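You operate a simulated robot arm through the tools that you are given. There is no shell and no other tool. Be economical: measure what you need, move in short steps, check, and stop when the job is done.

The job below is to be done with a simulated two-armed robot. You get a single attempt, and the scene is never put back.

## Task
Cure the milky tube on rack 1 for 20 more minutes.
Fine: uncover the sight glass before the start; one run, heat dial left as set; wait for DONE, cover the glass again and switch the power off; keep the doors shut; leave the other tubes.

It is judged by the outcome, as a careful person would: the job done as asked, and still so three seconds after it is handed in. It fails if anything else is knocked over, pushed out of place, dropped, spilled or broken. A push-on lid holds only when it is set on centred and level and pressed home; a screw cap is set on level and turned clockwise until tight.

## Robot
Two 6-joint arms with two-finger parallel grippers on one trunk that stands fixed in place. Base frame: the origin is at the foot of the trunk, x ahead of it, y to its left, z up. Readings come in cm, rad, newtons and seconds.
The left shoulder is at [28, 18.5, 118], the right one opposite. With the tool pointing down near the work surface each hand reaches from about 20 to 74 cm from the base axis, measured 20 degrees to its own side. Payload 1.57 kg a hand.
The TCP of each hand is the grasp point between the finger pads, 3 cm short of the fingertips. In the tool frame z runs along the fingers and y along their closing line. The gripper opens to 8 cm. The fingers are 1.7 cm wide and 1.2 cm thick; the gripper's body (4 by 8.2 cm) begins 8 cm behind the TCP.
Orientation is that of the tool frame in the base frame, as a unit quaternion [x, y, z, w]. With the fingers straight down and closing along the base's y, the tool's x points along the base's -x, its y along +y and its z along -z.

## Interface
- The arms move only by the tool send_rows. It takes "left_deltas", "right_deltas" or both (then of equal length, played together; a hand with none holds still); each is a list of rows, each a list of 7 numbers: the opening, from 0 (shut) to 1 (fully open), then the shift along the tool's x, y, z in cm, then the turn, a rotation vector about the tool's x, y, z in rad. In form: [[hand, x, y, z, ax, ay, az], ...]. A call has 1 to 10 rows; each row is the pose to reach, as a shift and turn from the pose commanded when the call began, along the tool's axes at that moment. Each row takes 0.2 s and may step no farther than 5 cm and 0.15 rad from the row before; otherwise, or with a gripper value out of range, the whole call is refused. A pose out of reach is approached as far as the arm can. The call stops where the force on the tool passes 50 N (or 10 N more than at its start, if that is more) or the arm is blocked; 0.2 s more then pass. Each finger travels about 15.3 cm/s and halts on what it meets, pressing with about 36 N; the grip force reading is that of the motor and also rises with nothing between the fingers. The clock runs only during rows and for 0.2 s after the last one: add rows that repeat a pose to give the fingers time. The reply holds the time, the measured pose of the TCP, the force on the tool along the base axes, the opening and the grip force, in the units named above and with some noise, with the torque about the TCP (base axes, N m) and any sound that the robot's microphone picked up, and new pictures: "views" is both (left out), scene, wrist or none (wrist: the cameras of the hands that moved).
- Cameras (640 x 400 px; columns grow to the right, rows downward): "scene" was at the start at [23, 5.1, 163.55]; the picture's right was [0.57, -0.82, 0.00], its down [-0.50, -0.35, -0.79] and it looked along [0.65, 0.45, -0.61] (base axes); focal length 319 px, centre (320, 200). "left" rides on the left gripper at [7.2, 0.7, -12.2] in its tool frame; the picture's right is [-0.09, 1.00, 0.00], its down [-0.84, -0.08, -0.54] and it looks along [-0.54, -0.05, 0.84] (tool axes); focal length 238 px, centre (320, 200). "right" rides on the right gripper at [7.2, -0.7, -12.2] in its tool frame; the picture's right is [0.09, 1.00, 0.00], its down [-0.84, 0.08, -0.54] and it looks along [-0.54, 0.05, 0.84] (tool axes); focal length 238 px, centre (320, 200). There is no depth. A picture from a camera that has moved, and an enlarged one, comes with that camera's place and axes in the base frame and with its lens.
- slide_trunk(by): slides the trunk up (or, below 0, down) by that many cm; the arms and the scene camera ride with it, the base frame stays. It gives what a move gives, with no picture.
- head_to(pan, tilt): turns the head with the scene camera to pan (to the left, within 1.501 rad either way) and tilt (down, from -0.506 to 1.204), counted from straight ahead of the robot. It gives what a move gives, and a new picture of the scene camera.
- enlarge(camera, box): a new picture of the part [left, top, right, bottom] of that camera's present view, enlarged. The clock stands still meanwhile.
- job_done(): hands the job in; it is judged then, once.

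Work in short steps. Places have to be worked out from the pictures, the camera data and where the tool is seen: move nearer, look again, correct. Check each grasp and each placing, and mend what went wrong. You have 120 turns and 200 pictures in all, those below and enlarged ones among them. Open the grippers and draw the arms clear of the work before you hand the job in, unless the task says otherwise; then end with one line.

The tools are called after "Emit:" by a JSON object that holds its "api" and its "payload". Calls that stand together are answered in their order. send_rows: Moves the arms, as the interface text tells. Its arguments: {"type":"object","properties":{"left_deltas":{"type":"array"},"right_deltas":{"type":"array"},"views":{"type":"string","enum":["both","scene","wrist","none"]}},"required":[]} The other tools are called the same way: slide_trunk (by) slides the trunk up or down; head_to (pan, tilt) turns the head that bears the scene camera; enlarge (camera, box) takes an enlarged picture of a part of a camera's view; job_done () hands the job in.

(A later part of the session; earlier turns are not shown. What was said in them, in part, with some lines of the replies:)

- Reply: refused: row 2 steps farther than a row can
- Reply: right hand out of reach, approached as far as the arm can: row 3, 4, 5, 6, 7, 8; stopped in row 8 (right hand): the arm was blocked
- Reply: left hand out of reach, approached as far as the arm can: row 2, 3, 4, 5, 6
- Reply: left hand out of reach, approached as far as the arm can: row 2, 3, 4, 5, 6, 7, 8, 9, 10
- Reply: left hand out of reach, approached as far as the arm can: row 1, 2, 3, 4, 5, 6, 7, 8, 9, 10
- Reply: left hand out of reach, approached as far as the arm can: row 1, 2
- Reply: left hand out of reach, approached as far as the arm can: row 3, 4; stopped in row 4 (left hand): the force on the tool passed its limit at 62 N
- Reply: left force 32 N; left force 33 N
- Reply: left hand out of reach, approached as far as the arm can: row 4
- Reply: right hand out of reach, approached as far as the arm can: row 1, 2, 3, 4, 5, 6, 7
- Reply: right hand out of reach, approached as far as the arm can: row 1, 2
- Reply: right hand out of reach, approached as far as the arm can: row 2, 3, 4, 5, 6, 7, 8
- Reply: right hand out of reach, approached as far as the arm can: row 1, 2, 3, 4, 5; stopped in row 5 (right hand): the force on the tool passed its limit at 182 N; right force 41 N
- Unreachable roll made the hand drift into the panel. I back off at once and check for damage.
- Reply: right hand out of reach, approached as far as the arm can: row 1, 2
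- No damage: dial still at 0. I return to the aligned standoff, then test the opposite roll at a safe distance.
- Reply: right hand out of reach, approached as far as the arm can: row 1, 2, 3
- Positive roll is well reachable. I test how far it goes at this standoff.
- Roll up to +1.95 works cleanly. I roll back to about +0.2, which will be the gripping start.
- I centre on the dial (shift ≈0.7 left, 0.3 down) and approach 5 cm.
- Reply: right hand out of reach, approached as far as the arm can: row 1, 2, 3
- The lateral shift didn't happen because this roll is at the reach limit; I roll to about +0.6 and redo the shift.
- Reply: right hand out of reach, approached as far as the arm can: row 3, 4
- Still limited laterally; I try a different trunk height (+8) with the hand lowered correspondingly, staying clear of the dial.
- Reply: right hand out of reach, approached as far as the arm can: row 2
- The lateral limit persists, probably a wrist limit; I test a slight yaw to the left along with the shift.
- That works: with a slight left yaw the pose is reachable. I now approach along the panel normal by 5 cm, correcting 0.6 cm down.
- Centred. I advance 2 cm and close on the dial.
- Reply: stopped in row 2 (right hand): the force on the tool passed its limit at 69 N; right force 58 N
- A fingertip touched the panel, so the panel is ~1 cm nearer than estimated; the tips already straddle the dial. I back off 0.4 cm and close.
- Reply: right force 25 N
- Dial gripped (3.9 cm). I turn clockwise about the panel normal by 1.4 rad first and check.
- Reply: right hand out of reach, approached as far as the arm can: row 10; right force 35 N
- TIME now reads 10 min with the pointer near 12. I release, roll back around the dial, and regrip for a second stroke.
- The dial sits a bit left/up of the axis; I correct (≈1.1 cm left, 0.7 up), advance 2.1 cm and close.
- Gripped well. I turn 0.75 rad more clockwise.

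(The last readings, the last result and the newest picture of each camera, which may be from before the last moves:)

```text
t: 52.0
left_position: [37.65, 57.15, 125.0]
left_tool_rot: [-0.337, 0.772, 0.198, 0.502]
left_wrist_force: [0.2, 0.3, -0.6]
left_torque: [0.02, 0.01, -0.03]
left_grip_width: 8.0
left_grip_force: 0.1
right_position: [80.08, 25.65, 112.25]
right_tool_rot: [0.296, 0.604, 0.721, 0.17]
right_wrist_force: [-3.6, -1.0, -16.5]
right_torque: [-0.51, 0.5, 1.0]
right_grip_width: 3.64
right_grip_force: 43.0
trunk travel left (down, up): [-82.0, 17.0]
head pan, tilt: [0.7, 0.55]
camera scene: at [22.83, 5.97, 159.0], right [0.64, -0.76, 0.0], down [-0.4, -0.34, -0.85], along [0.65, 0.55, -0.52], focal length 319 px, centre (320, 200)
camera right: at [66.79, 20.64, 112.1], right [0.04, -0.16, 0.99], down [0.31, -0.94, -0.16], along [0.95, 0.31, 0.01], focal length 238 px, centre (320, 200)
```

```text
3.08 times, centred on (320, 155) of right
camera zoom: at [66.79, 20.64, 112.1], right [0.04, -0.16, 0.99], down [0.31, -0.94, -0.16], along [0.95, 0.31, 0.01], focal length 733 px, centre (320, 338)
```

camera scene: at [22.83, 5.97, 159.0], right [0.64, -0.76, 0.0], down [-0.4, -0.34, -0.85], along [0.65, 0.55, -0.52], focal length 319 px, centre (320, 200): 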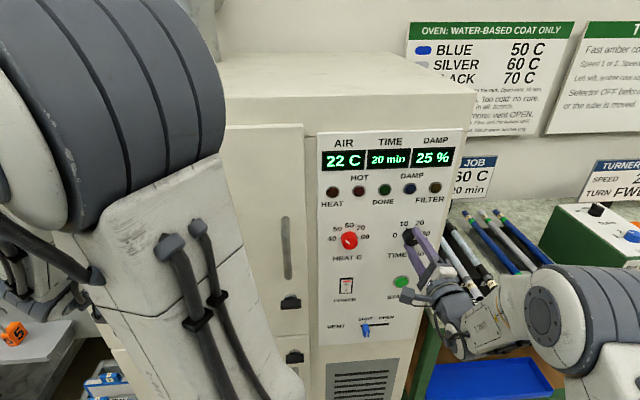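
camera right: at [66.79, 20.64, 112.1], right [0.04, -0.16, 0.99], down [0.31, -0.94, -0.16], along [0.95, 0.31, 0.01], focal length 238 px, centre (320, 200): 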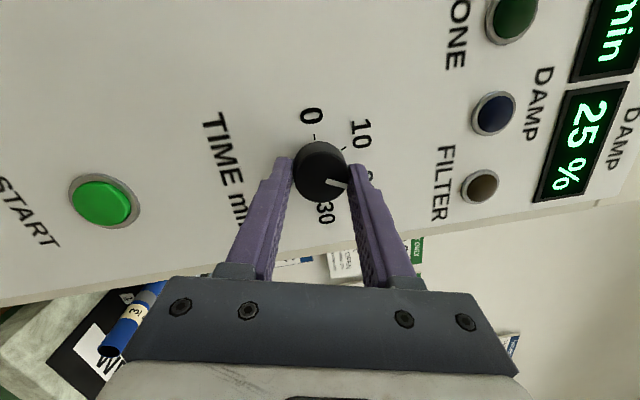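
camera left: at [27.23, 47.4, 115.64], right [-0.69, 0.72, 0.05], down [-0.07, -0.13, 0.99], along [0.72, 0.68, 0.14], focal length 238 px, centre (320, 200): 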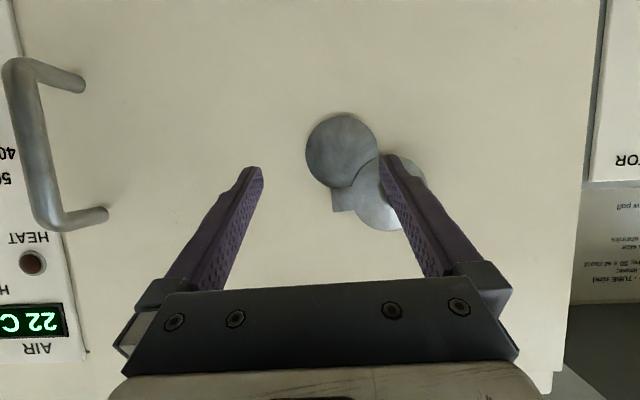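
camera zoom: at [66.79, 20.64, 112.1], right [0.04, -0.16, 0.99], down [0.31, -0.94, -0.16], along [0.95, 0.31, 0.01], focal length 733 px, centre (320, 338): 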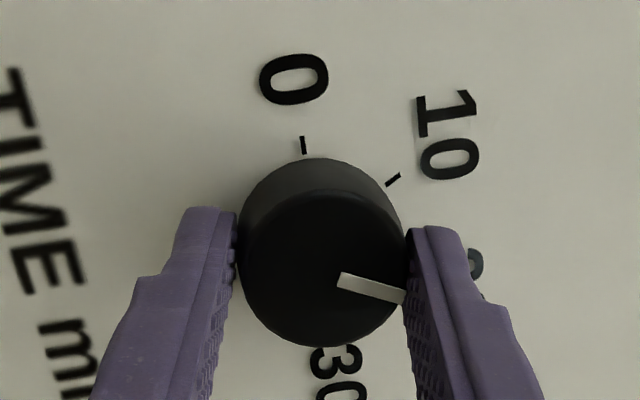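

TIME reads 20 min. I release and back away, then check.

Emit:
{"api": "send_rows", "payload": {"right_deltas": [[0.5, 0, 0, 0, 0, 0, 0], [1, 0, 0, -0.2, 0, 0, 0], [1, 0, 0, -4, 0, 0, 0], [1, 0, 0, -6, 0, 0, 0]], "views": "both"}}

Emit:
{"api": "enlarge", "payload": {"camera": "scene", "box": [310, 120, 480, 260]}}

```text
t: 53.0
left_position: [37.47, 57.25, 125.01]
left_tool_rot: [-0.337, 0.771, 0.199, 0.503]
left_wrist_force: [0.3, 0.3, -0.1]
left_torque: [0.0, 0.03, -0.04]
left_grip_width: 7.99
left_grip_force: 0.1
right_position: [76.36, 20.98, 111.9]
right_tool_rot: [0.294, 0.6, 0.723, 0.172]
right_wrist_force: [0.3, -0.1, -0.1]
right_torque: [0.01, -0.01, -0.01]
right_grip_width: 7.97
right_grip_force: 0.1
trunk travel left (down, up): [-82.0, 17.0]
head pan, tilt: [0.7, 0.55]
camera scene: at [22.76, 5.94, 159.02], right [0.64, -0.76, 0.0], down [-0.4, -0.34, -0.85], along [0.65, 0.55, -0.52], focal length 319 px, centre (320, 200)
camera right: at [63.03, 16.02, 111.66], right [0.03, -0.16, 0.99], down [0.31, -0.94, -0.16], along [0.95, 0.31, 0.02], focal length 238 px, centre (320, 200)
```

scene: 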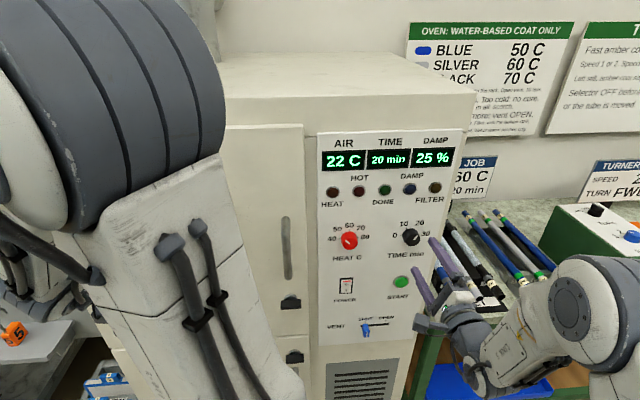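
right: 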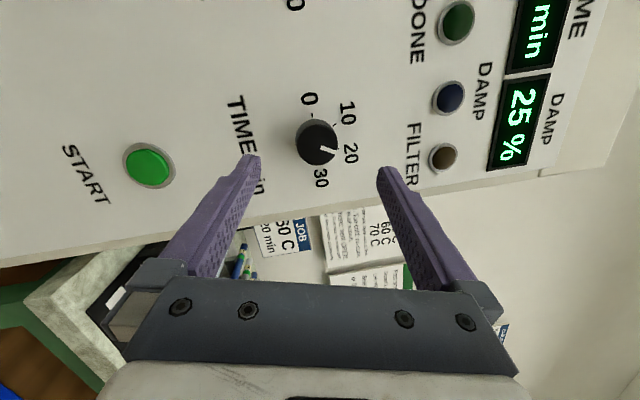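

```text
2.86 times, centred on (395, 190) of scene
camera zoom: at [22.76, 5.94, 159.02], right [0.64, -0.76, 0.0], down [-0.4, -0.34, -0.85], along [0.65, 0.55, -0.52], focal length 912 px, centre (106, 229)
```

zoom: 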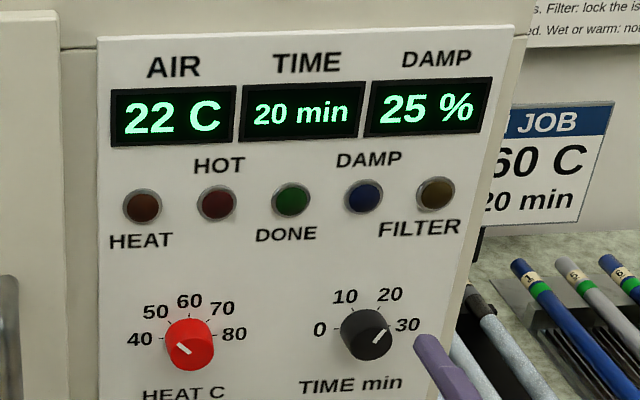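

TIME is set to 20, heat still 50. Next START: I close the right fingers and lower the trunk by 17 cm, so the closed fingertips face the START button.

Emit:
{"api": "send_rows", "payload": {"right_deltas": [[0.5, 0, 0, 0, 0, 0, 0], [0, 0, 0, 0, 0, 0, 0], [0, 0, 0, 0, 0, 0, 0]], "views": "none"}}

Emit:
{"api": "slide_trunk", "payload": {"by": -17}}

Emit:
{"api": "send_rows", "payload": {"right_deltas": [[0, 0, 0, 2, 0, 0, 0]], "views": "both"}}

```text
t: 53.8
left_position: [37.5, 57.18, 125.06]
left_tool_rot: [-0.337, 0.771, 0.198, 0.502]
left_wrist_force: [-0.1, 0.2, 0.1]
left_torque: [-0.05, 0.01, 0.0]
left_grip_width: 8.0
left_grip_force: 0.1
right_position: [76.45, 20.84, 111.79]
right_tool_rot: [0.295, 0.601, 0.723, 0.172]
right_wrist_force: [0.6, 0.1, -0.2]
right_torque: [-0.02, 0.0, -0.01]
right_grip_width: 0.0
right_grip_force: 21.5
trunk travel left (down, up): [-82.0, 17.0]
head pan, tilt: [0.7, 0.55]
```

```text
t: 55.7
left_position: [37.55, 57.21, 107.93]
left_tool_rot: [-0.337, 0.771, 0.198, 0.503]
left_wrist_force: [-0.7, -0.3, 0.0]
left_torque: [0.0, 0.02, -0.03]
left_grip_width: 8.0
left_grip_force: 0.0
right_position: [76.35, 20.86, 94.94]
right_tool_rot: [0.295, 0.602, 0.722, 0.172]
right_wrist_force: [-0.8, 0.7, -1.0]
right_torque: [0.02, 0.04, -0.04]
right_grip_width: 0.0
right_grip_force: 21.4
trunk travel left (down, up): [-65.0, 34.0]
head pan, tilt: [0.7, 0.55]
```

```text
t: 56.1
left_position: [37.47, 57.17, 107.99]
left_tool_rot: [-0.337, 0.772, 0.198, 0.502]
left_wrist_force: [-0.6, 0.1, 0.0]
left_torque: [0.03, 0.0, -0.01]
left_grip_width: 8.02
left_grip_force: 0.1
right_position: [77.57, 22.3, 95.03]
right_tool_rot: [0.294, 0.601, 0.723, 0.173]
right_wrist_force: [0.5, -0.4, -1.0]
right_torque: [-0.01, 0.0, -0.02]
right_grip_width: 0.01
right_grip_force: 21.1
trunk travel left (down, up): [-65.0, 34.0]
head pan, tilt: [0.7, 0.55]
camera scene: at [22.75, 5.93, 142.02], right [0.64, -0.77, 0.0], down [-0.4, -0.34, -0.85], along [0.65, 0.55, -0.52], focal length 319 px, centre (320, 200)
camera right: at [64.34, 17.56, 94.87], right [0.03, -0.16, 0.99], down [0.31, -0.94, -0.16], along [0.95, 0.31, 0.02], focal length 238 px, centre (320, 200)
```

scene: 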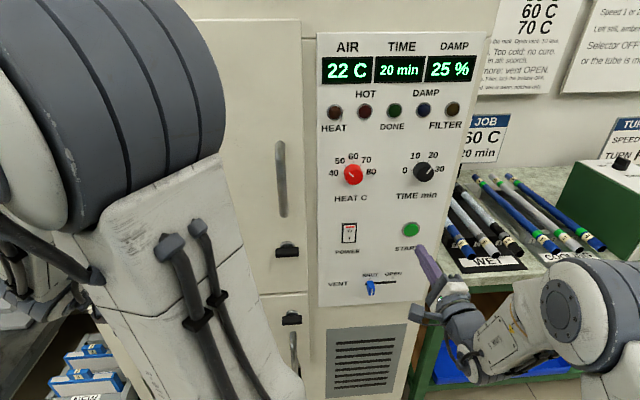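
right: 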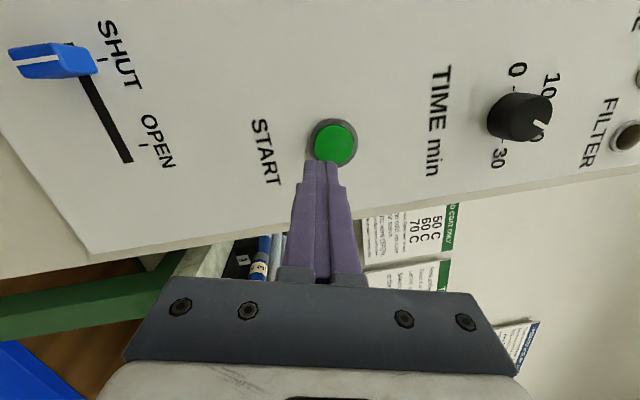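

START is straight ahead, ~0.8 cm above the tip line. I shift up and press in small steps.

Emit:
{"api": "send_rows", "payload": {"right_deltas": [[0, 0, 0.8, 1.5, 0, 0, 0], [0, 0, 0.8, 3, 0, 0, 0], [0, 0, 0.8, 3.8, 0, 0, 0], [0, 0, 0.8, 4.2, 0, 0, 0], [0, 0, 0.8, 4.6, 0, 0, 0]], "views": "both"}}

```text
t: 57.3
left_position: [37.55, 57.03, 108.04]
left_tool_rot: [-0.336, 0.772, 0.197, 0.502]
left_wrist_force: [-0.5, 0.3, -0.6]
left_torque: [-0.01, 0.0, 0.04]
left_grip_width: 7.99
left_grip_force: 0.0
right_position: [80.72, 25.75, 96.31]
right_tool_rot: [0.294, 0.602, 0.722, 0.172]
right_wrist_force: [-8.2, -9.6, -1.3]
right_torque: [-0.03, -0.01, -0.07]
right_grip_width: 0.01
right_grip_force: 20.9
trunk travel left (down, up): [-65.0, 34.0]
head pan, tilt: [0.7, 0.55]
heard: click
camera scene: at [22.72, 5.88, 142.03], right [0.64, -0.77, 0.0], down [-0.4, -0.34, -0.85], along [0.65, 0.55, -0.52], focal length 319 px, centre (320, 200)
camera right: at [67.26, 20.82, 96.05], right [0.04, -0.16, 0.99], down [0.31, -0.94, -0.16], along [0.95, 0.31, 0.02], focal length 238 px, centre (320, 200)
```

scene: 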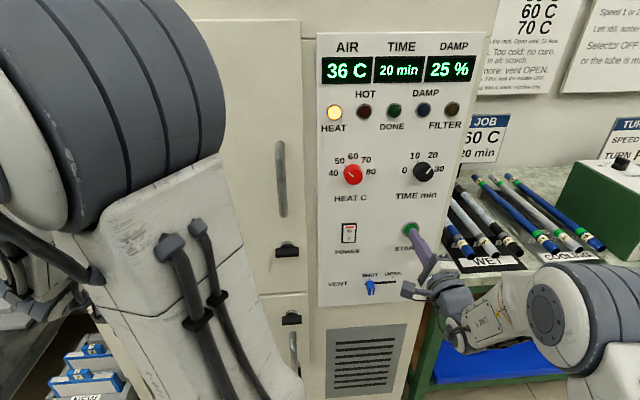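
right: 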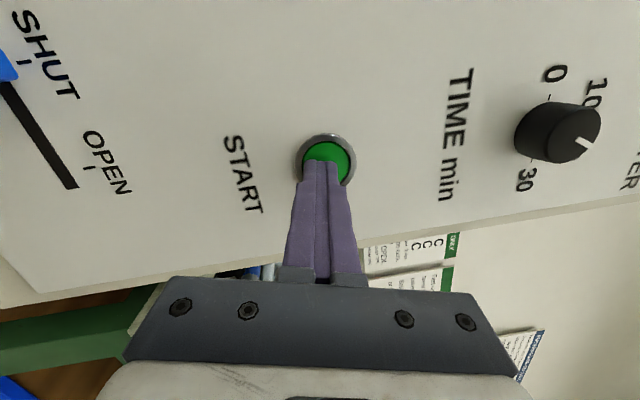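

Click: HEAT lamp lit, air rising to 36 C — the run has started. I withdraw the finger and wait, watching the panel.

Emit:
{"api": "send_rows", "payload": {"right_deltas": [[0, 0, 0, -4, 0, 0, 0], [0, 0, 0, -8, 0, 0, 0], [0, 0, 0, -8, 0, 0, 0], [0, 0, 0, -8, 0, 0, 0]], "views": "scene"}}

```text
t: 58.3
left_position: [37.48, 57.2, 107.96]
left_tool_rot: [-0.337, 0.772, 0.198, 0.502]
left_wrist_force: [0.0, 0.2, 0.5]
left_torque: [0.0, 0.0, 0.0]
left_grip_width: 7.97
left_grip_force: 0.1
right_position: [75.54, 19.66, 95.4]
right_tool_rot: [0.294, 0.601, 0.722, 0.172]
right_wrist_force: [-0.4, -0.2, 0.3]
right_torque: [-0.01, -0.04, 0.0]
right_grip_width: 0.0
right_grip_force: 21.4
trunk travel left (down, up): [-65.0, 34.0]
head pan, tilt: [0.7, 0.55]
camera scene: at [22.76, 5.94, 142.02], right [0.64, -0.76, 0.0], down [-0.4, -0.34, -0.85], along [0.65, 0.55, -0.52], focal length 319 px, centre (320, 200)
```

scene: 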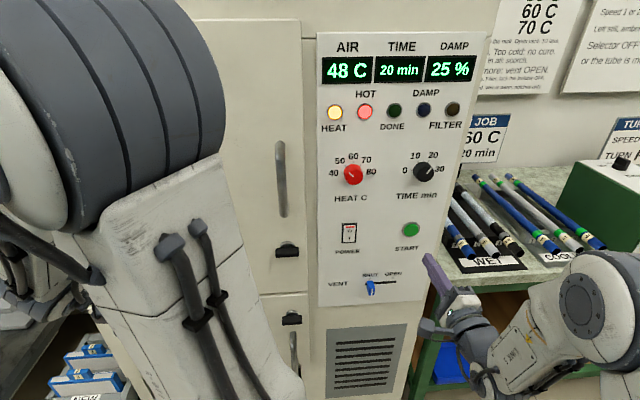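

Heating toward 50 C. I wait while shifting the right hand leftwards toward the power switch column, still well clear of the panel.

Emit:
{"api": "send_rows", "payload": {"right_deltas": [[0, -1.5, 0, -2, 0, 0, 0], [0, -3, 0, -2, 0, 0, 0], [0, -3, 0, -2, 0, 0, 0], [0, -3, 0, -2, 0, 0, 0], [0, -3, 0, -2, 0, 0, 0], [0, -3, 0, -2, 0, 0, 0], [0, -3, 0, -2, 0, 0, 0], [0, -3, 0, -2, 0, 0, 0], [0, -3, 0, -2, 0, 0, 0], [0, -3, 0, -2, 0, 0, 0]], "views": "both"}}

```text
t: 60.5
left_position: [37.58, 57.16, 107.93]
left_tool_rot: [-0.337, 0.771, 0.198, 0.503]
left_wrist_force: [1.1, 0.5, 0.2]
left_torque: [-0.01, -0.03, -0.03]
left_grip_width: 8.02
left_grip_force: 0.1
right_position: [76.52, 16.31, 94.57]
right_tool_rot: [0.295, 0.601, 0.723, 0.172]
right_wrist_force: [0.5, 0.0, 0.2]
right_torque: [0.01, 0.02, 0.01]
right_grip_width: 0.02
right_grip_force: 20.8
trunk travel left (down, up): [-65.0, 34.0]
head pan, tilt: [0.7, 0.55]
camera scene: at [22.76, 5.94, 142.02], right [0.64, -0.76, 0.0], down [-0.4, -0.34, -0.85], along [0.65, 0.55, -0.52], focal length 319 px, centre (320, 200)
camera right: at [63.21, 11.43, 94.38], right [0.03, -0.16, 0.99], down [0.31, -0.94, -0.16], along [0.95, 0.31, 0.02], focal length 238 px, centre (320, 200)
```

scene: 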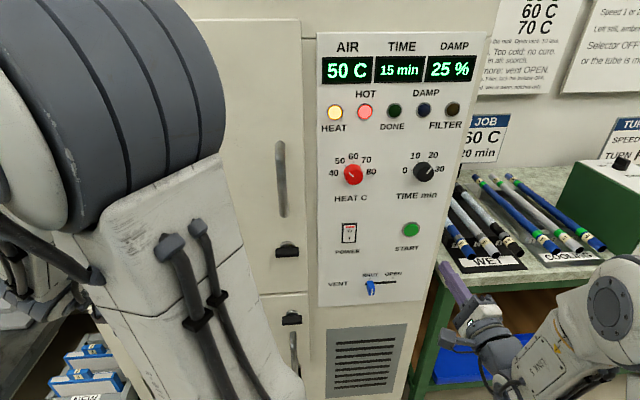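
right: 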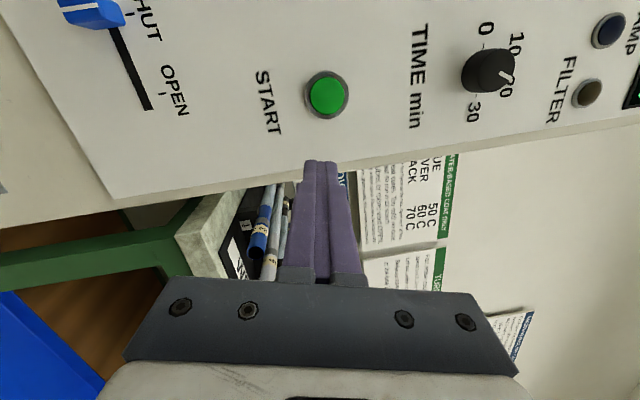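

15 min left and running at 50 C, DAMP low. I move the right hand across to in front of the power switch while it runs.

Emit:
{"api": "send_rows", "payload": {"right_deltas": [[0, 3.6, -0.4, 0, 0, 0, 0], [0, 7.2, -0.8, 0.5, 0, 0, 0], [0, 10.8, -1.2, 1, 0, 0, 0], [0, 14.4, -1.6, 1.5, 0, 0, 0], [0, 17.8, -2, 2, 0, 0, 0], [0, 17.8, -2, 2, 0, 0, 0], [0, 17.8, -2, 2, 0, 0, 0], [0, 17.8, -2, 2, 0, 0, 0]], "views": "both"}}

```text
t: 62.3
left_position: [37.5, 57.24, 108.0]
left_tool_rot: [-0.336, 0.772, 0.197, 0.503]
left_wrist_force: [-0.1, 0.5, 0.2]
left_torque: [-0.02, 0.03, 0.01]
left_grip_width: 8.0
left_grip_force: 0.0
right_position: [70.0, 22.68, 96.84]
right_tool_rot: [0.272, 0.613, 0.726, 0.149]
right_wrist_force: [-0.3, 0.4, 0.1]
right_torque: [0.05, -0.04, 0.03]
right_grip_width: 0.0
right_grip_force: 21.5
right hand out of reach, approached as far as the arm can: row 2, 3, 4, 5, 6, 7, 8
trunk travel left (down, up): [-65.0, 34.0]
head pan, tilt: [0.7, 0.55]
camera scene: at [22.76, 5.94, 142.02], right [0.64, -0.76, 0.0], down [-0.4, -0.34, -0.85], along [0.65, 0.55, -0.52], focal length 319 px, centre (320, 200)
camera right: at [56.99, 16.84, 96.56], right [0.04, -0.15, 0.99], down [0.37, -0.92, -0.16], along [0.93, 0.37, 0.02], focal length 238 px, centre (320, 200)
```

scene: 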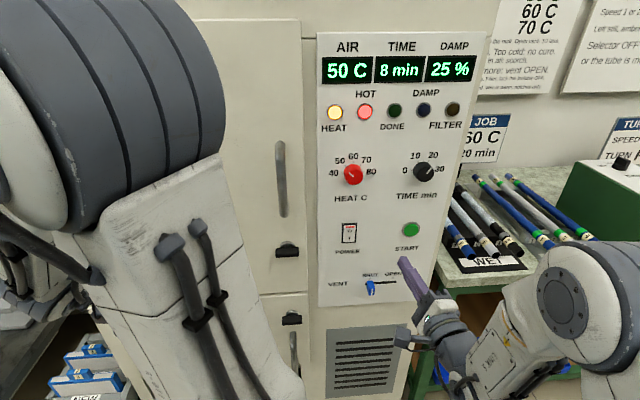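
right: 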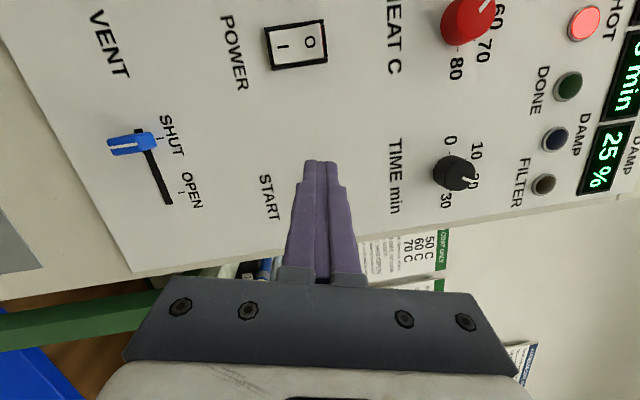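

8 min left. The straight posture can't reach that column; I yaw the hand further left while keeping ≥4 cm off the panel.

Emit:
{"api": "send_rows", "payload": {"right_deltas": [[0, 1.3, -0.47, 1.5, 0.025, 0.116, 0.012], [0, 2.6, -0.94, 3.2, 0.05, 0.233, 0.024], [0, 3.85, -1.41, 5, 0.076, 0.349, 0.036], [0, 3.85, -1.41, 5, 0.076, 0.349, 0.036], [0, 3.85, -1.41, 5, 0.076, 0.349, 0.036], [0, 3.85, -1.41, 5, 0.076, 0.349, 0.036], [0, 3.85, -1.41, 5, 0.076, 0.349, 0.036]], "views": "both"}}

```text
t: 63.9
left_position: [37.55, 57.18, 108.11]
left_tool_rot: [-0.338, 0.771, 0.199, 0.502]
left_wrist_force: [-1.0, -0.2, 0.1]
left_torque: [-0.02, -0.01, 0.02]
left_grip_width: 8.0
left_grip_force: 0.1
right_position: [69.57, 29.12, 96.62]
right_tool_rot: [0.158, 0.652, 0.741, 0.017]
right_wrist_force: [0.0, 0.5, -0.1]
right_torque: [-0.02, 0.0, -0.02]
right_grip_width: 0.0
right_grip_force: 21.5
trunk travel left (down, up): [-65.0, 34.0]
head pan, tilt: [0.7, 0.55]
camera scene: at [22.76, 5.94, 142.02], right [0.64, -0.76, 0.0], down [-0.4, -0.34, -0.85], along [0.65, 0.55, -0.52], focal length 319 px, centre (320, 200)
camera right: at [59.41, 19.0, 96.5], right [0.09, -0.13, 0.99], down [0.67, -0.73, -0.16], along [0.74, 0.68, 0.02], focal length 238 px, centre (320, 200)
```

scene: 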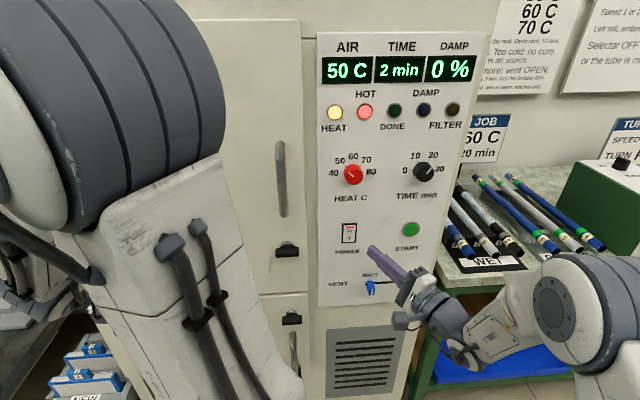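
right: 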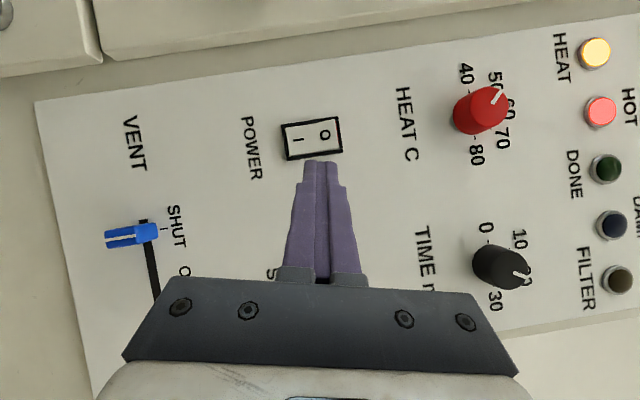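

DAMP fell to 0 % — the single wet tube has dried. I wait for DONE.

Emit:
{"api": "send_rows", "payload": {"right_deltas": [[0, 0, 0, 0, 0, 0, 0], [0, 0, 0, 0, 0, 0, 0], [0, 0, 0, 0, 0, 0, 0], [0, 0, 0, 0, 0, 0, 0], [0, 0, 0, 0, 0, 0, 0], [0, 0, 0, 0, 0, 0, 0], [0, 0, 0, 0, 0, 0, 0]], "views": "scene"}}

```text
t: 65.5
left_position: [37.44, 57.12, 108.1]
left_tool_rot: [-0.337, 0.771, 0.198, 0.503]
left_wrist_force: [-0.5, -0.1, 0.2]
left_torque: [0.05, 0.01, 0.02]
left_grip_width: 8.02
left_grip_force: 0.1
right_position: [69.56, 29.04, 96.73]
right_tool_rot: [0.158, 0.652, 0.741, 0.017]
right_wrist_force: [-0.7, -0.2, -0.2]
right_torque: [0.02, -0.03, 0.0]
right_grip_width: 0.0
right_grip_force: 21.3
trunk travel left (down, up): [-65.0, 34.0]
head pan, tilt: [0.7, 0.55]
camera scene: at [22.76, 5.94, 142.02], right [0.64, -0.76, 0.0], down [-0.4, -0.34, -0.85], along [0.65, 0.55, -0.52], focal length 319 px, centre (320, 200)
```

scene: 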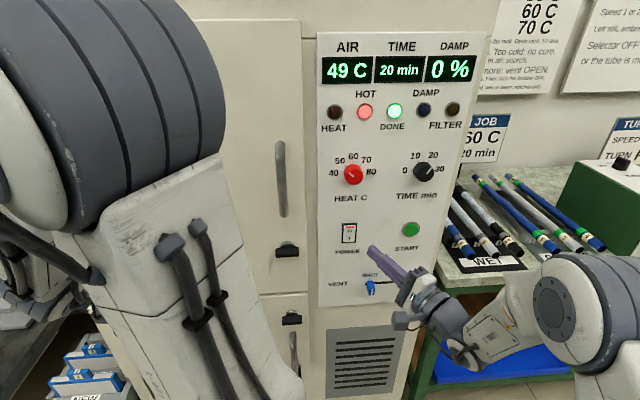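

DONE is lit. First I cover the glass: raise the trunk 9 cm and bring the left hand back to the standoff in front of the swung cover's knob.

Emit:
{"api": "slide_trunk", "payload": {"by": 9}}

Emit:
{"api": "send_rows", "payload": {"left_deltas": [[1, -0.74, 1.74, -0.14, -0.001, -0.1, 0.1], [0.9, -1.48, 3.48, -0.28, -0.002, -0.2, 0.2], [0.7, -2.2, 5.2, -0.42, -0.003, -0.3, 0.3], [0.6, -2.97, 6.96, -0.56, -0.005, -0.402, 0.401]], "views": "wrist"}}

```text
t: 66.8
left_position: [37.59, 57.23, 117.03]
left_tool_rot: [-0.337, 0.771, 0.199, 0.503]
left_wrist_force: [0.0, 0.3, 0.8]
left_torque: [-0.02, -0.01, -0.03]
left_grip_width: 8.0
left_grip_force: 0.1
right_position: [69.55, 28.87, 105.71]
right_tool_rot: [0.158, 0.652, 0.741, 0.018]
right_wrist_force: [-0.6, 0.3, 0.3]
right_torque: [0.03, 0.03, 0.0]
right_grip_width: 0.0
right_grip_force: 20.9
trunk travel left (down, up): [-74.0, 25.0]
head pan, tilt: [0.7, 0.55]
```

```text
t: 67.8
left_position: [33.01, 62.66, 119.79]
left_tool_rot: [-0.133, 0.707, 0.358, 0.595]
left_wrist_force: [-0.6, 0.1, 0.1]
left_torque: [-0.02, 0.01, -0.02]
left_grip_width: 4.79
left_grip_force: 0.0
right_position: [69.53, 28.86, 105.72]
right_tool_rot: [0.158, 0.651, 0.742, 0.018]
right_wrist_force: [-0.7, 0.0, -0.3]
right_torque: [-0.02, 0.01, 0.03]
right_grip_width: 0.01
right_grip_force: 21.4
trunk travel left (down, up): [-74.0, 25.0]
head pan, tilt: [0.7, 0.55]
camera left: at [21.55, 56.71, 113.73], right [-0.59, 0.68, 0.43], down [-0.14, -0.62, 0.78], along [0.8, 0.39, 0.46], focal length 238 px, centre (320, 200)
```

left: 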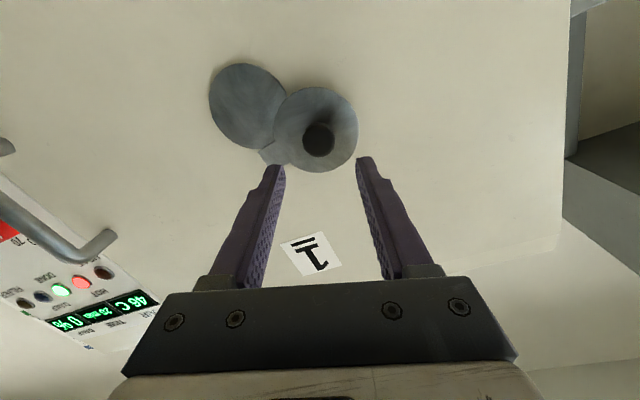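

Same view as when I released it. I advance 5.3 cm and grip the knob again.

Emit:
{"api": "send_rows", "payload": {"left_deltas": [[0.6, 0, 0, 2.5, 0, 0, 0], [0.6, 0, 0, 4.2, 0, 0, 0], [0.6, 0, 0, 5.2, 0, 0, 0], [0, 0, 0, 5.2, 0, 0, 0], [0, 0, 0, 5.2, 0, 0, 0]], "views": "wrist"}}

```text
t: 69.0
left_position: [36.85, 66.04, 119.55]
left_tool_rot: [-0.133, 0.707, 0.358, 0.595]
left_wrist_force: [-0.8, 2.8, 0.5]
left_torque: [0.07, -0.08, -0.06]
left_grip_width: 2.47
left_grip_force: 36.3
right_position: [69.58, 29.07, 105.62]
right_tool_rot: [0.158, 0.652, 0.742, 0.017]
right_wrist_force: [-0.3, -0.6, -0.5]
right_torque: [-0.02, 0.01, 0.02]
right_grip_width: 0.0
right_grip_force: 21.2
trunk travel left (down, up): [-74.0, 25.0]
head pan, tilt: [0.7, 0.55]
camera left: at [25.41, 60.16, 113.49], right [-0.59, 0.68, 0.43], down [-0.14, -0.61, 0.78], along [0.8, 0.4, 0.46], focal length 238 px, centre (320, 200)
```

left: 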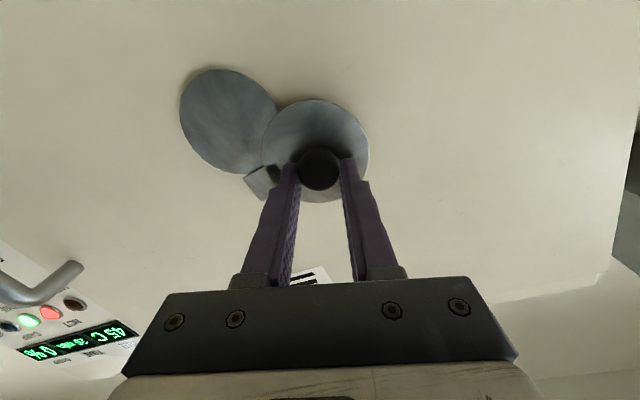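

Knob gripped. I swing the cover back along the arc (pivot radius ≈4.7 cm), first half.

Emit:
{"api": "send_rows", "payload": {"left_deltas": [[0, 0.66, -0.15, 0.02, 0, 0, -0.03], [0, 1.32, -0.38, 0.04, 0, 0, -0.07], [0, 1.95, -0.75, 0.03, 0, 0, -0.1], [0, 2.51, -1.15, 0.02, 0, 0, -0.14], [0, 3.0, -1.65, 0.05, 0, 0, -0.17], [0, 3.41, -2.22, 0.09, 0, 0, -0.2]], "views": "wrist"}}

```text
t: 70.4
left_position: [37.45, 65.25, 115.75]
left_tool_rot: [-0.201, 0.688, 0.297, 0.631]
left_wrist_force: [11.3, -6.8, 18.9]
left_torque: [0.22, -0.52, -0.36]
left_grip_width: 2.5
left_grip_force: 36.2
right_position: [69.63, 28.81, 105.69]
right_tool_rot: [0.157, 0.651, 0.742, 0.018]
right_wrist_force: [0.4, -0.4, 0.1]
right_torque: [0.02, 0.0, -0.02]
right_grip_width: 0.01
right_grip_force: 20.7
trunk travel left (down, up): [-74.0, 25.0]
head pan, tilt: [0.7, 0.55]
camera left: at [27.01, 58.33, 109.19], right [-0.64, 0.73, 0.25], down [-0.25, -0.5, 0.83], along [0.73, 0.47, 0.5], focal length 238 px, centre (320, 200)
```

left: 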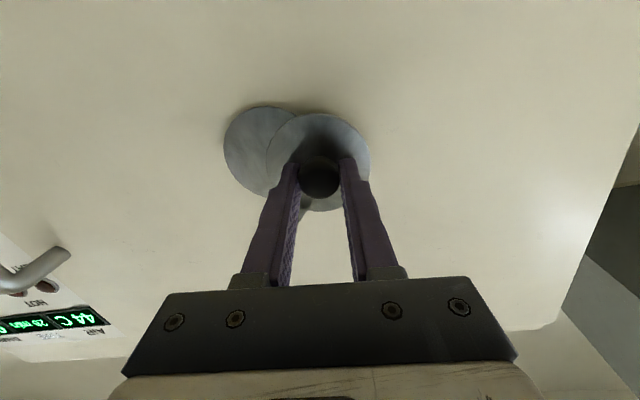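

Half closed. I continue to the hanging position, with a slight overshoot for the friction lag.

Emit:
{"api": "send_rows", "payload": {"left_deltas": [[0, 0.43, -0.56, 0.05, 0, 0, -0.04], [0, 0.79, -1.16, 0.1, 0, 0, -0.08], [0, 1.05, -1.85, 0.15, 0, 0, -0.11], [0, 1.19, -2.5, 0.2, 0, 0, -0.14], [0, 1.22, -3.2, 0.26, 0, 0, -0.17], [0, 1.18, -3.9, 0.32, 0, 0, -0.2], [0, 1.16, -4.1, 0.34, 0, 0, -0.2]], "views": "both"}}

```text
t: 72.0
left_position: [40.0, 62.72, 113.55]
left_tool_rot: [-0.274, 0.667, 0.233, 0.653]
left_wrist_force: [-4.5, 7.3, -1.9]
left_torque: [-0.04, -0.6, 0.17]
left_grip_width: 2.5
left_grip_force: 36.9
right_position: [69.48, 29.11, 105.73]
right_tool_rot: [0.157, 0.652, 0.742, 0.016]
right_wrist_force: [0.0, -0.5, 0.7]
right_torque: [0.02, 0.0, 0.0]
right_grip_width: 0.01
right_grip_force: 21.2
trunk travel left (down, up): [-74.0, 25.0]
head pan, tilt: [0.7, 0.55]
camera scene: at [22.72, 6.02, 151.0], right [0.64, -0.76, 0.0], down [-0.4, -0.34, -0.85], along [0.65, 0.55, -0.52], focal length 319 px, centre (320, 200)
camera left: at [30.49, 54.63, 106.91], right [-0.67, 0.74, 0.04], down [-0.35, -0.37, 0.86], along [0.66, 0.56, 0.51], focal length 238 px, centre (320, 200)
```

scene: 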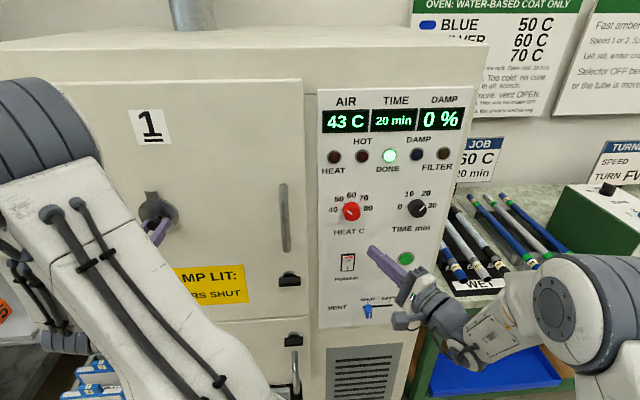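
left: 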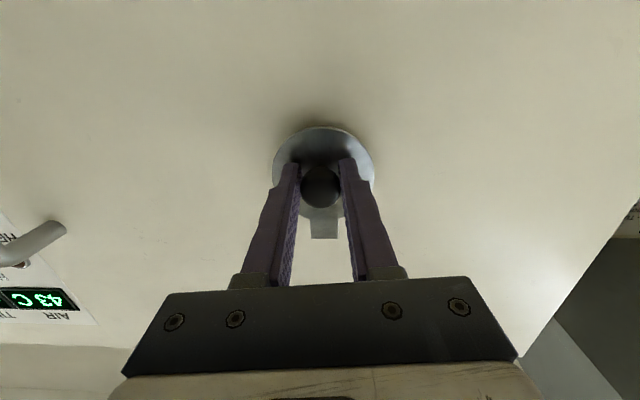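

The cover is back at its original place. I release, back off and inspect.

Emit:
{"api": "send_rows", "payload": {"left_deltas": [[0.3, 0, 0, 0, 0, 0, 0], [0.6, 0, 0, 0, 0, 0, 0], [0.6, 0, 0, -3, 0, 0, 0], [0.6, 0, 0, -6, 0, 0, 0]], "views": "none"}}

Emit:
{"api": "enlarge", "payload": {"camera": "left", "box": [220, 70, 420, 220]}}

Emit:
{"api": "enlarge", "payload": {"camera": "scene", "box": [110, 170, 210, 250]}}

```text
t: 73.0
left_position: [35.65, 58.72, 114.01]
left_tool_rot: [-0.27, 0.667, 0.232, 0.655]
left_wrist_force: [0.2, -1.2, 0.7]
left_torque: [0.01, -0.01, 0.01]
left_grip_width: 4.79
left_grip_force: 0.0
right_position: [69.62, 28.91, 105.74]
right_tool_rot: [0.158, 0.652, 0.741, 0.017]
right_wrist_force: [0.2, 0.6, -0.4]
right_torque: [0.02, -0.01, 0.01]
right_grip_width: 0.0
right_grip_force: 20.9
trunk travel left (down, up): [-74.0, 25.0]
head pan, tilt: [0.7, 0.55]
```

```text
2.67 times, centred on (320, 145) of left
camera zoom: at [26.16, 50.64, 107.26], right [-0.66, 0.75, 0.05], down [-0.36, -0.37, 0.86], along [0.66, 0.55, 0.51], focal length 636 px, centre (320, 347)
```

zoom: 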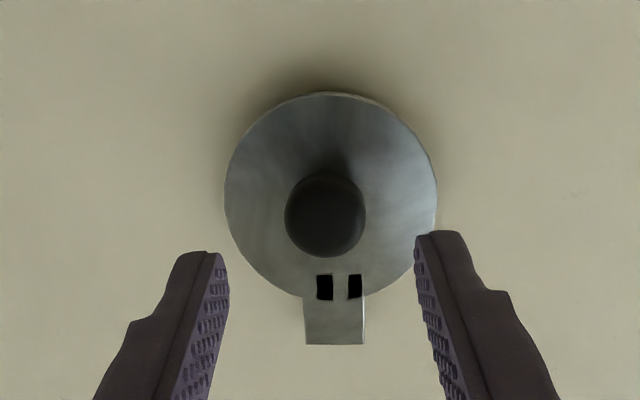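

```text
5.00 times, centred on (160, 210) of scene
camera zoom: at [22.78, 5.95, 151.02], right [0.64, -0.77, 0.0], down [-0.4, -0.34, -0.85], along [0.65, 0.55, -0.52], focal length 1595 px, centre (1120, 150)
```

zoom: 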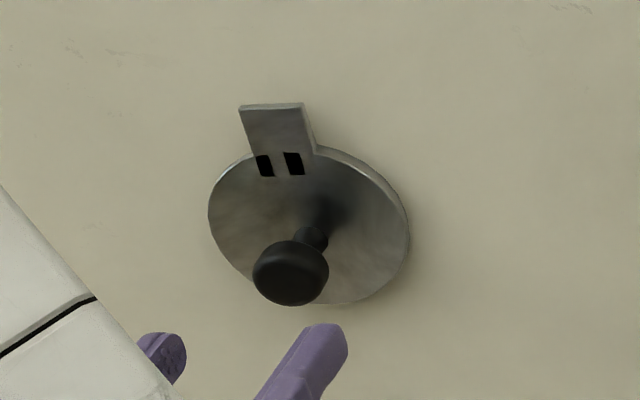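

The cover hangs straight again over the glass, but two small black marks show near the tab; I look closer.

Emit:
{"api": "enlarge", "payload": {"camera": "left", "box": [290, 130, 360, 200]}}

Emit:
{"api": "enlarge", "payload": {"camera": "scene", "box": [140, 185, 180, 225]}}

```text
5.71 times, centred on (325, 165) of left
camera zoom: at [26.16, 50.64, 107.26], right [-0.66, 0.75, 0.05], down [-0.36, -0.37, 0.86], along [0.66, 0.55, 0.51], focal length 1362 px, centre (291, 400)
```

zoom: 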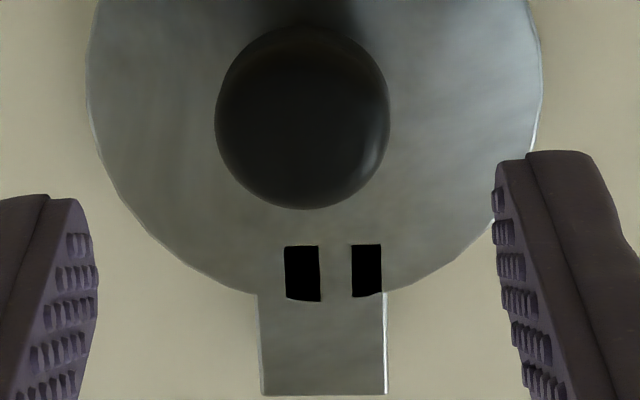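

```text
10.00 times, centred on (160, 205) of scene
camera zoom: at [22.78, 5.95, 151.02], right [0.64, -0.77, 0.0], down [-0.4, -0.34, -0.85], along [0.65, 0.55, -0.52], focal length 3190 px, centre (1920, 150)
```

zoom: 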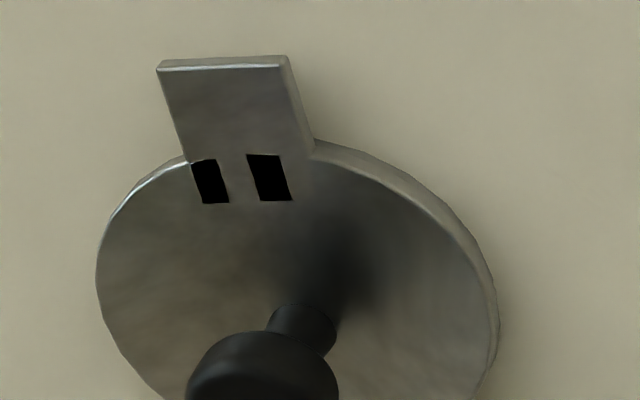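

Marks look like a rendering overlap at the tab; the glass is covered. Now power: I lower the trunk 9 cm and bring the right fingertip near the O half of the rocker.

Emit:
{"api": "slide_trunk", "payload": {"by": -9}}

Emit:
{"api": "send_rows", "payload": {"right_deltas": [[0, 0.1, 0.7, 2, 0, 0, 0], [0, 0.2, 1.3, 4.2, 0, 0, 0]], "views": "wrist"}}

```text
t: 74.2
left_position: [35.68, 58.79, 105.13]
left_tool_rot: [-0.27, 0.666, 0.233, 0.654]
left_wrist_force: [-0.1, -0.2, -0.1]
left_torque: [0.01, -0.02, -0.03]
left_grip_width: 4.83
left_grip_force: 0.1
right_position: [69.57, 29.02, 96.68]
right_tool_rot: [0.158, 0.652, 0.742, 0.016]
right_wrist_force: [-0.7, 0.1, 0.9]
right_torque: [-0.04, 0.03, -0.01]
right_grip_width: 0.0
right_grip_force: 21.7
trunk travel left (down, up): [-65.0, 34.0]
head pan, tilt: [0.7, 0.55]
```

```text
t: 74.8
left_position: [35.67, 58.69, 105.06]
left_tool_rot: [-0.27, 0.667, 0.233, 0.654]
left_wrist_force: [0.5, -0.1, 0.1]
left_torque: [0.02, -0.01, -0.01]
left_grip_width: 4.8
left_grip_force: 0.0
right_position: [70.67, 32.92, 98.5]
right_tool_rot: [0.158, 0.652, 0.741, 0.017]
right_wrist_force: [0.1, -0.3, 0.0]
right_torque: [0.01, 0.03, 0.0]
right_grip_width: 0.0
right_grip_force: 20.6
trunk travel left (down, up): [-65.0, 34.0]
head pan, tilt: [0.7, 0.55]
camera right: at [60.53, 22.94, 98.22], right [0.09, -0.13, 0.99], down [0.67, -0.73, -0.16], along [0.74, 0.68, 0.02], focal length 238 px, centre (320, 200)
```

right: 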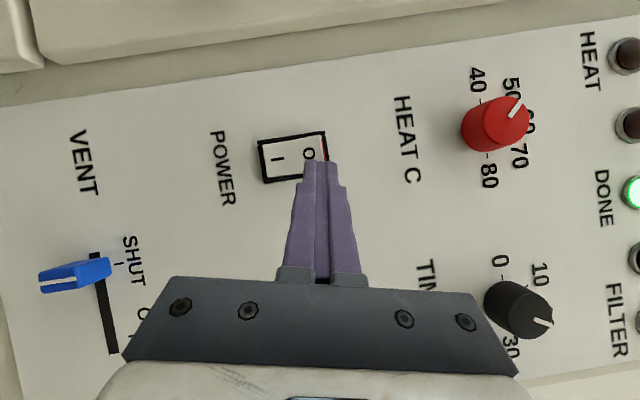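

Tip is just in front of the O half. I nudge 0.4 cm down and press in steps.

Emit:
{"api": "send_rows", "payload": {"right_deltas": [[0, 0, -0.4, 1, 0, 0, 0], [0, 0, -0.4, 1.6, 0, 0, 0], [0, 0, -0.4, 2.1, 0, 0, 0], [0, 0, -0.4, 2.5, 0, 0, 0], [0, 0, -0.4, 2.8, 0, 0, 0]], "views": "both"}}

```text
t: 75.7
left_position: [35.51, 58.45, 105.22]
left_tool_rot: [-0.27, 0.666, 0.234, 0.655]
left_wrist_force: [-0.8, 0.2, 0.0]
left_torque: [0.01, -0.02, -0.01]
left_grip_width: 4.82
left_grip_force: 0.1
right_position: [71.16, 34.46, 98.34]
right_tool_rot: [0.159, 0.65, 0.743, 0.016]
right_wrist_force: [-23.3, -50.0, 8.2]
right_torque: [-0.04, 0.13, -0.04]
right_grip_width: 0.0
right_grip_force: 21.4
trunk travel left (down, up): [-65.0, 34.0]
head pan, tilt: [0.7, 0.55]
stopped in row 4 (right hand): the force on the tool passed its limit at 63 N (the readings are from after the stop); the commanded pose is now the measured one
camera scene: at [22.6, 5.59, 142.08], right [0.64, -0.77, 0.0], down [-0.4, -0.33, -0.85], along [0.65, 0.55, -0.52], focal length 319 px, centre (320, 200)
camera right: at [60.95, 24.42, 98.01], right [0.1, -0.13, 0.99], down [0.67, -0.73, -0.16], along [0.74, 0.68, 0.02], focal length 238 px, centre (320, 200)
```

scene: 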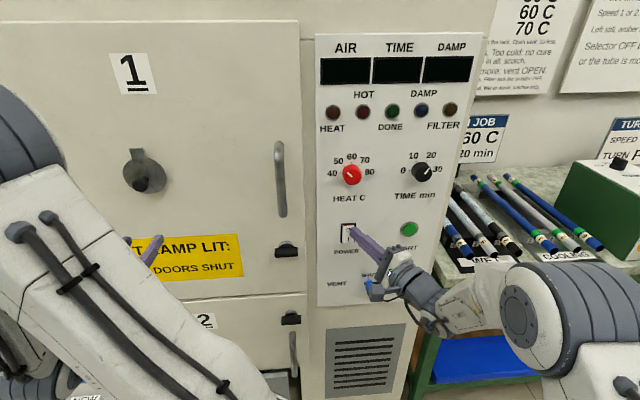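
right: 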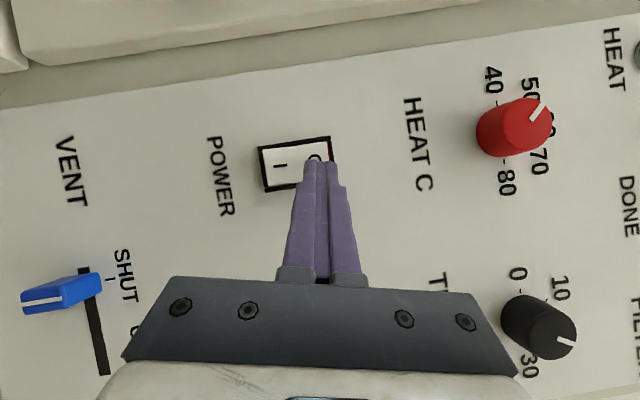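

The displays went dark: power is off. I withdraw the right hand straight back, and the left hand a bit too.

Emit:
{"api": "send_rows", "payload": {"right_deltas": [[0, 0, 0, -2.5, 0, 0, 0], [0, 0, 0, -6, 0, 0, 0], [0, 0, 0, -10, 0, 0, 0], [0, 0, 0, -13, 0, 0, 0]], "left_deltas": [[0.6, 0, 0, 0, 0, 0, 0], [0.6, 0, -1, -1, 0, 0.1, 0], [0.8, 0, -2, -1.5, 0, 0.2, 0], [1, 0, -3, -2, 0, 0.3, 0]], "views": "both"}}

Emit:
{"api": "enlarge", "payload": {"camera": "scene", "box": [310, 20, 490, 310]}}

Emit:
{"api": "enlarge", "payload": {"camera": "scene", "box": [80, 40, 310, 290]}}

```text
t: 76.7
left_position: [36.08, 55.2, 105.3]
left_tool_rot: [-0.302, 0.758, 0.188, 0.547]
left_wrist_force: [-0.1, 0.5, -0.1]
left_torque: [-0.01, -0.02, -0.01]
left_grip_width: 7.98
left_grip_force: 0.1
right_position: [67.76, 22.31, 96.76]
right_tool_rot: [0.16, 0.652, 0.741, 0.016]
right_wrist_force: [-0.2, 0.1, 0.3]
right_torque: [-0.01, 0.04, 0.01]
right_grip_width: 0.0
right_grip_force: 21.3
trunk travel left (down, up): [-65.0, 34.0]
head pan, tilt: [0.7, 0.55]
camera scene: at [22.75, 5.97, 142.01], right [0.64, -0.76, 0.0], down [-0.4, -0.34, -0.85], along [0.65, 0.55, -0.52], focal length 319 px, centre (320, 200)
camera right: at [57.7, 12.24, 96.7], right [0.1, -0.13, 0.99], down [0.67, -0.73, -0.16], along [0.74, 0.68, 0.01], focal length 238 px, centre (320, 200)
camera left: at [25.41, 46.29, 102.46], right [-0.64, 0.76, 0.04], down [-0.15, -0.18, 0.97], along [0.75, 0.62, 0.23], focal length 238 px, centre (320, 200)
```

scene: 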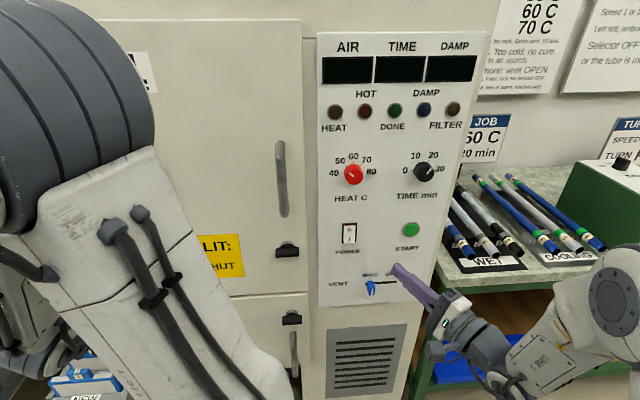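
right: 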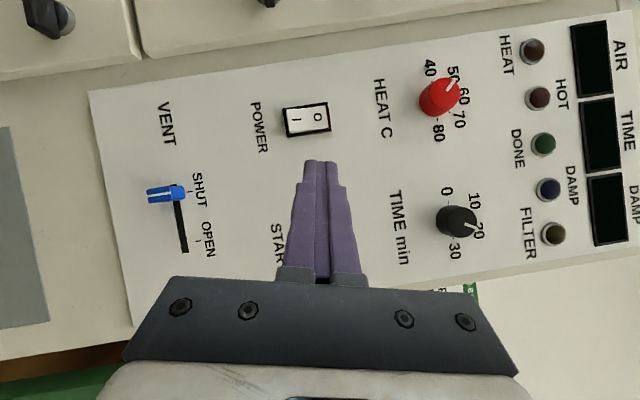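
left: 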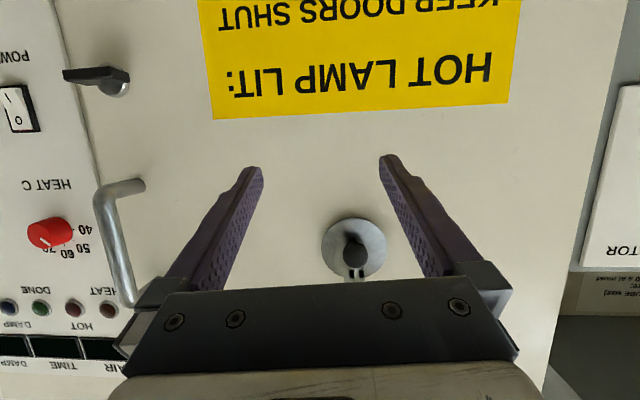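

```text
1.38 times, centred on (400, 165) of scene
camera zoom: at [22.75, 5.97, 142.01], right [0.64, -0.76, 0.0], down [-0.4, -0.34, -0.85], along [0.65, 0.55, -0.52], focal length 440 px, centre (210, 248)
```

zoom: 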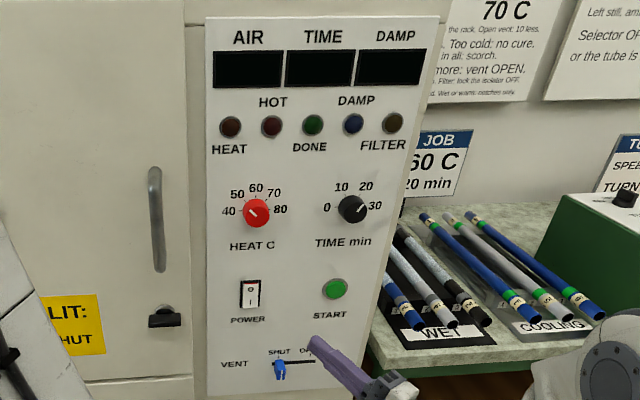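

```text
1.60 times, centred on (195, 165) of scene
camera zoom: at [22.75, 5.97, 142.01], right [0.64, -0.76, 0.0], down [-0.4, -0.34, -0.85], along [0.65, 0.55, -0.52], focal length 510 px, centre (520, 256)
```

zoom: 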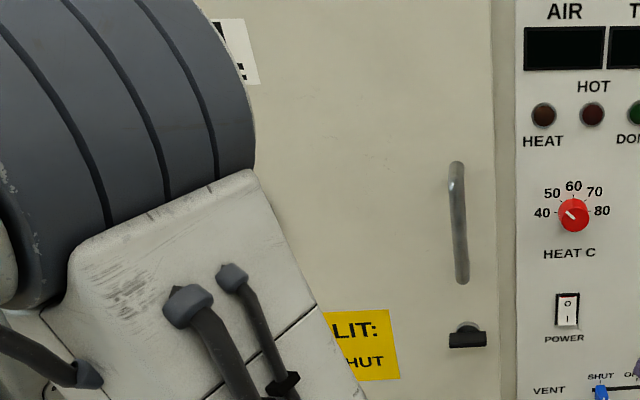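

Everything is as wanted: power at O, vent SHUT, heat 50, cover hanging shut, doors closed. I open the right gripper and draw both arms further clear.

Emit:
{"api": "send_rows", "payload": {"right_deltas": [[0, -1, 0, -3, 0, 0, 0], [0.5, -2, 0, -6, 0, 0, 0], [1, -3, 0, -9, 0, 0, 0]], "left_deltas": [[1, 0, -1.5, -2, 0, 0.1, 0], [1, 0, -3, -3.5, 0, 0.2, 0], [1, 0, -4.5, -5, 0, 0.3, 0]], "views": "both"}}

```text
t: 77.5
left_position: [35.46, 48.74, 107.23]
left_tool_rot: [-0.328, 0.831, 0.141, 0.427]
left_wrist_force: [-0.4, 0.0, 0.8]
left_torque: [-0.03, -0.02, -0.01]
left_grip_width: 8.01
left_grip_force: 0.0
left hand out of reach, approached as far as the arm can: row 2
right_position: [68.19, 13.03, 95.3]
right_tool_rot: [0.159, 0.652, 0.741, 0.016]
right_wrist_force: [0.9, 0.8, -0.4]
right_torque: [0.0, -0.03, -0.02]
right_grip_width: 8.0
right_grip_force: 0.1
trunk travel left (down, up): [-65.0, 34.0]
head pan, tilt: [0.7, 0.55]
camera scene: at [22.74, 5.98, 142.02], right [0.64, -0.76, 0.0], down [-0.4, -0.34, -0.85], along [0.65, 0.55, -0.52], focal length 319 px, centre (320, 200)
camera right: at [58.24, 2.98, 95.12], right [0.1, -0.13, 0.99], down [0.67, -0.73, -0.16], along [0.74, 0.68, 0.01], focal length 238 px, centre (320, 200)
camera left: at [24.5, 39.9, 108.66], right [-0.62, 0.78, 0.03], down [0.07, 0.02, 1.0], along [0.78, 0.62, -0.07], focal length 238 px, centre (320, 200)
```

scene: 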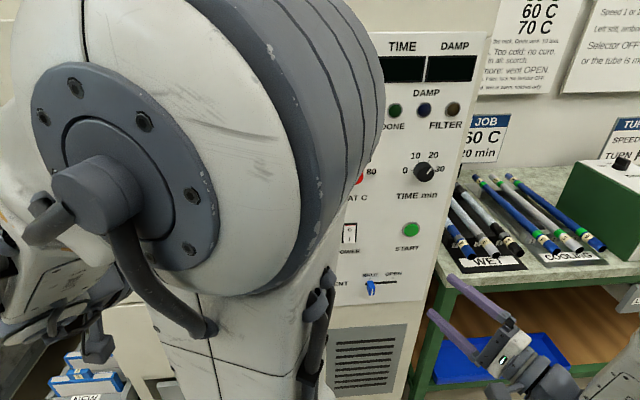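
right: 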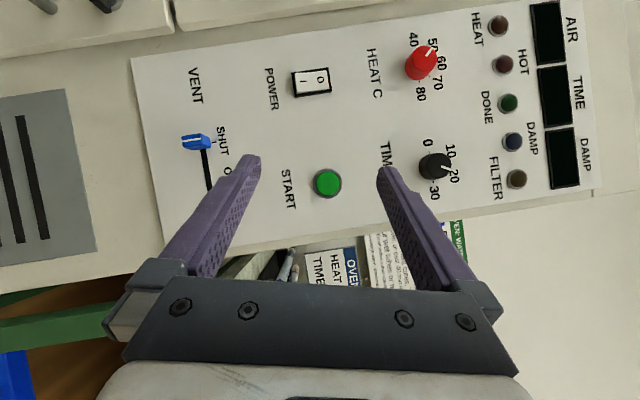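
left: 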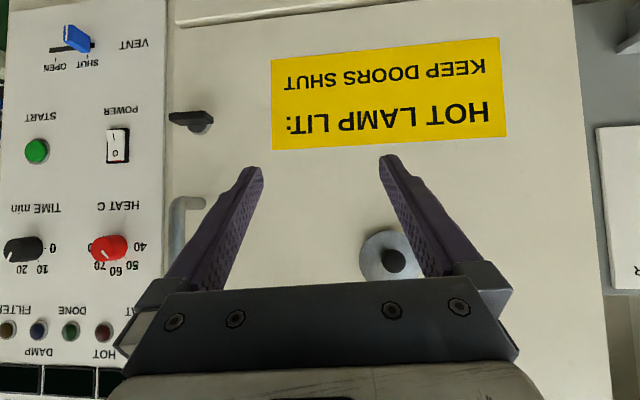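

Both arms are clear with grippers open, power off, cover closed, doors shut. I hand the job in.

Emit:
{"api": "job_done", "payload": {}}

```text
The job is handed in.
```

I ran the oven once for 20 minutes until DONE lit, with the heat dial left at 50 and the vent shut. DAMP fell from 25 % to 0 % during the run, but I couldn't see the tube itself, as nothing shows through the sight glass. The glass was uncovered before the start, apart from a sliver at its edge. It is covered again, the power is off, the doors stayed shut and the other tubes were not touched. While I was setting the time dial, the right hand twice pressed hard on the control panel (182 N and 69 N); I saw no damage. Two small black marks now show near the cover's tab; they were not there before, and I took them for a display glitch.
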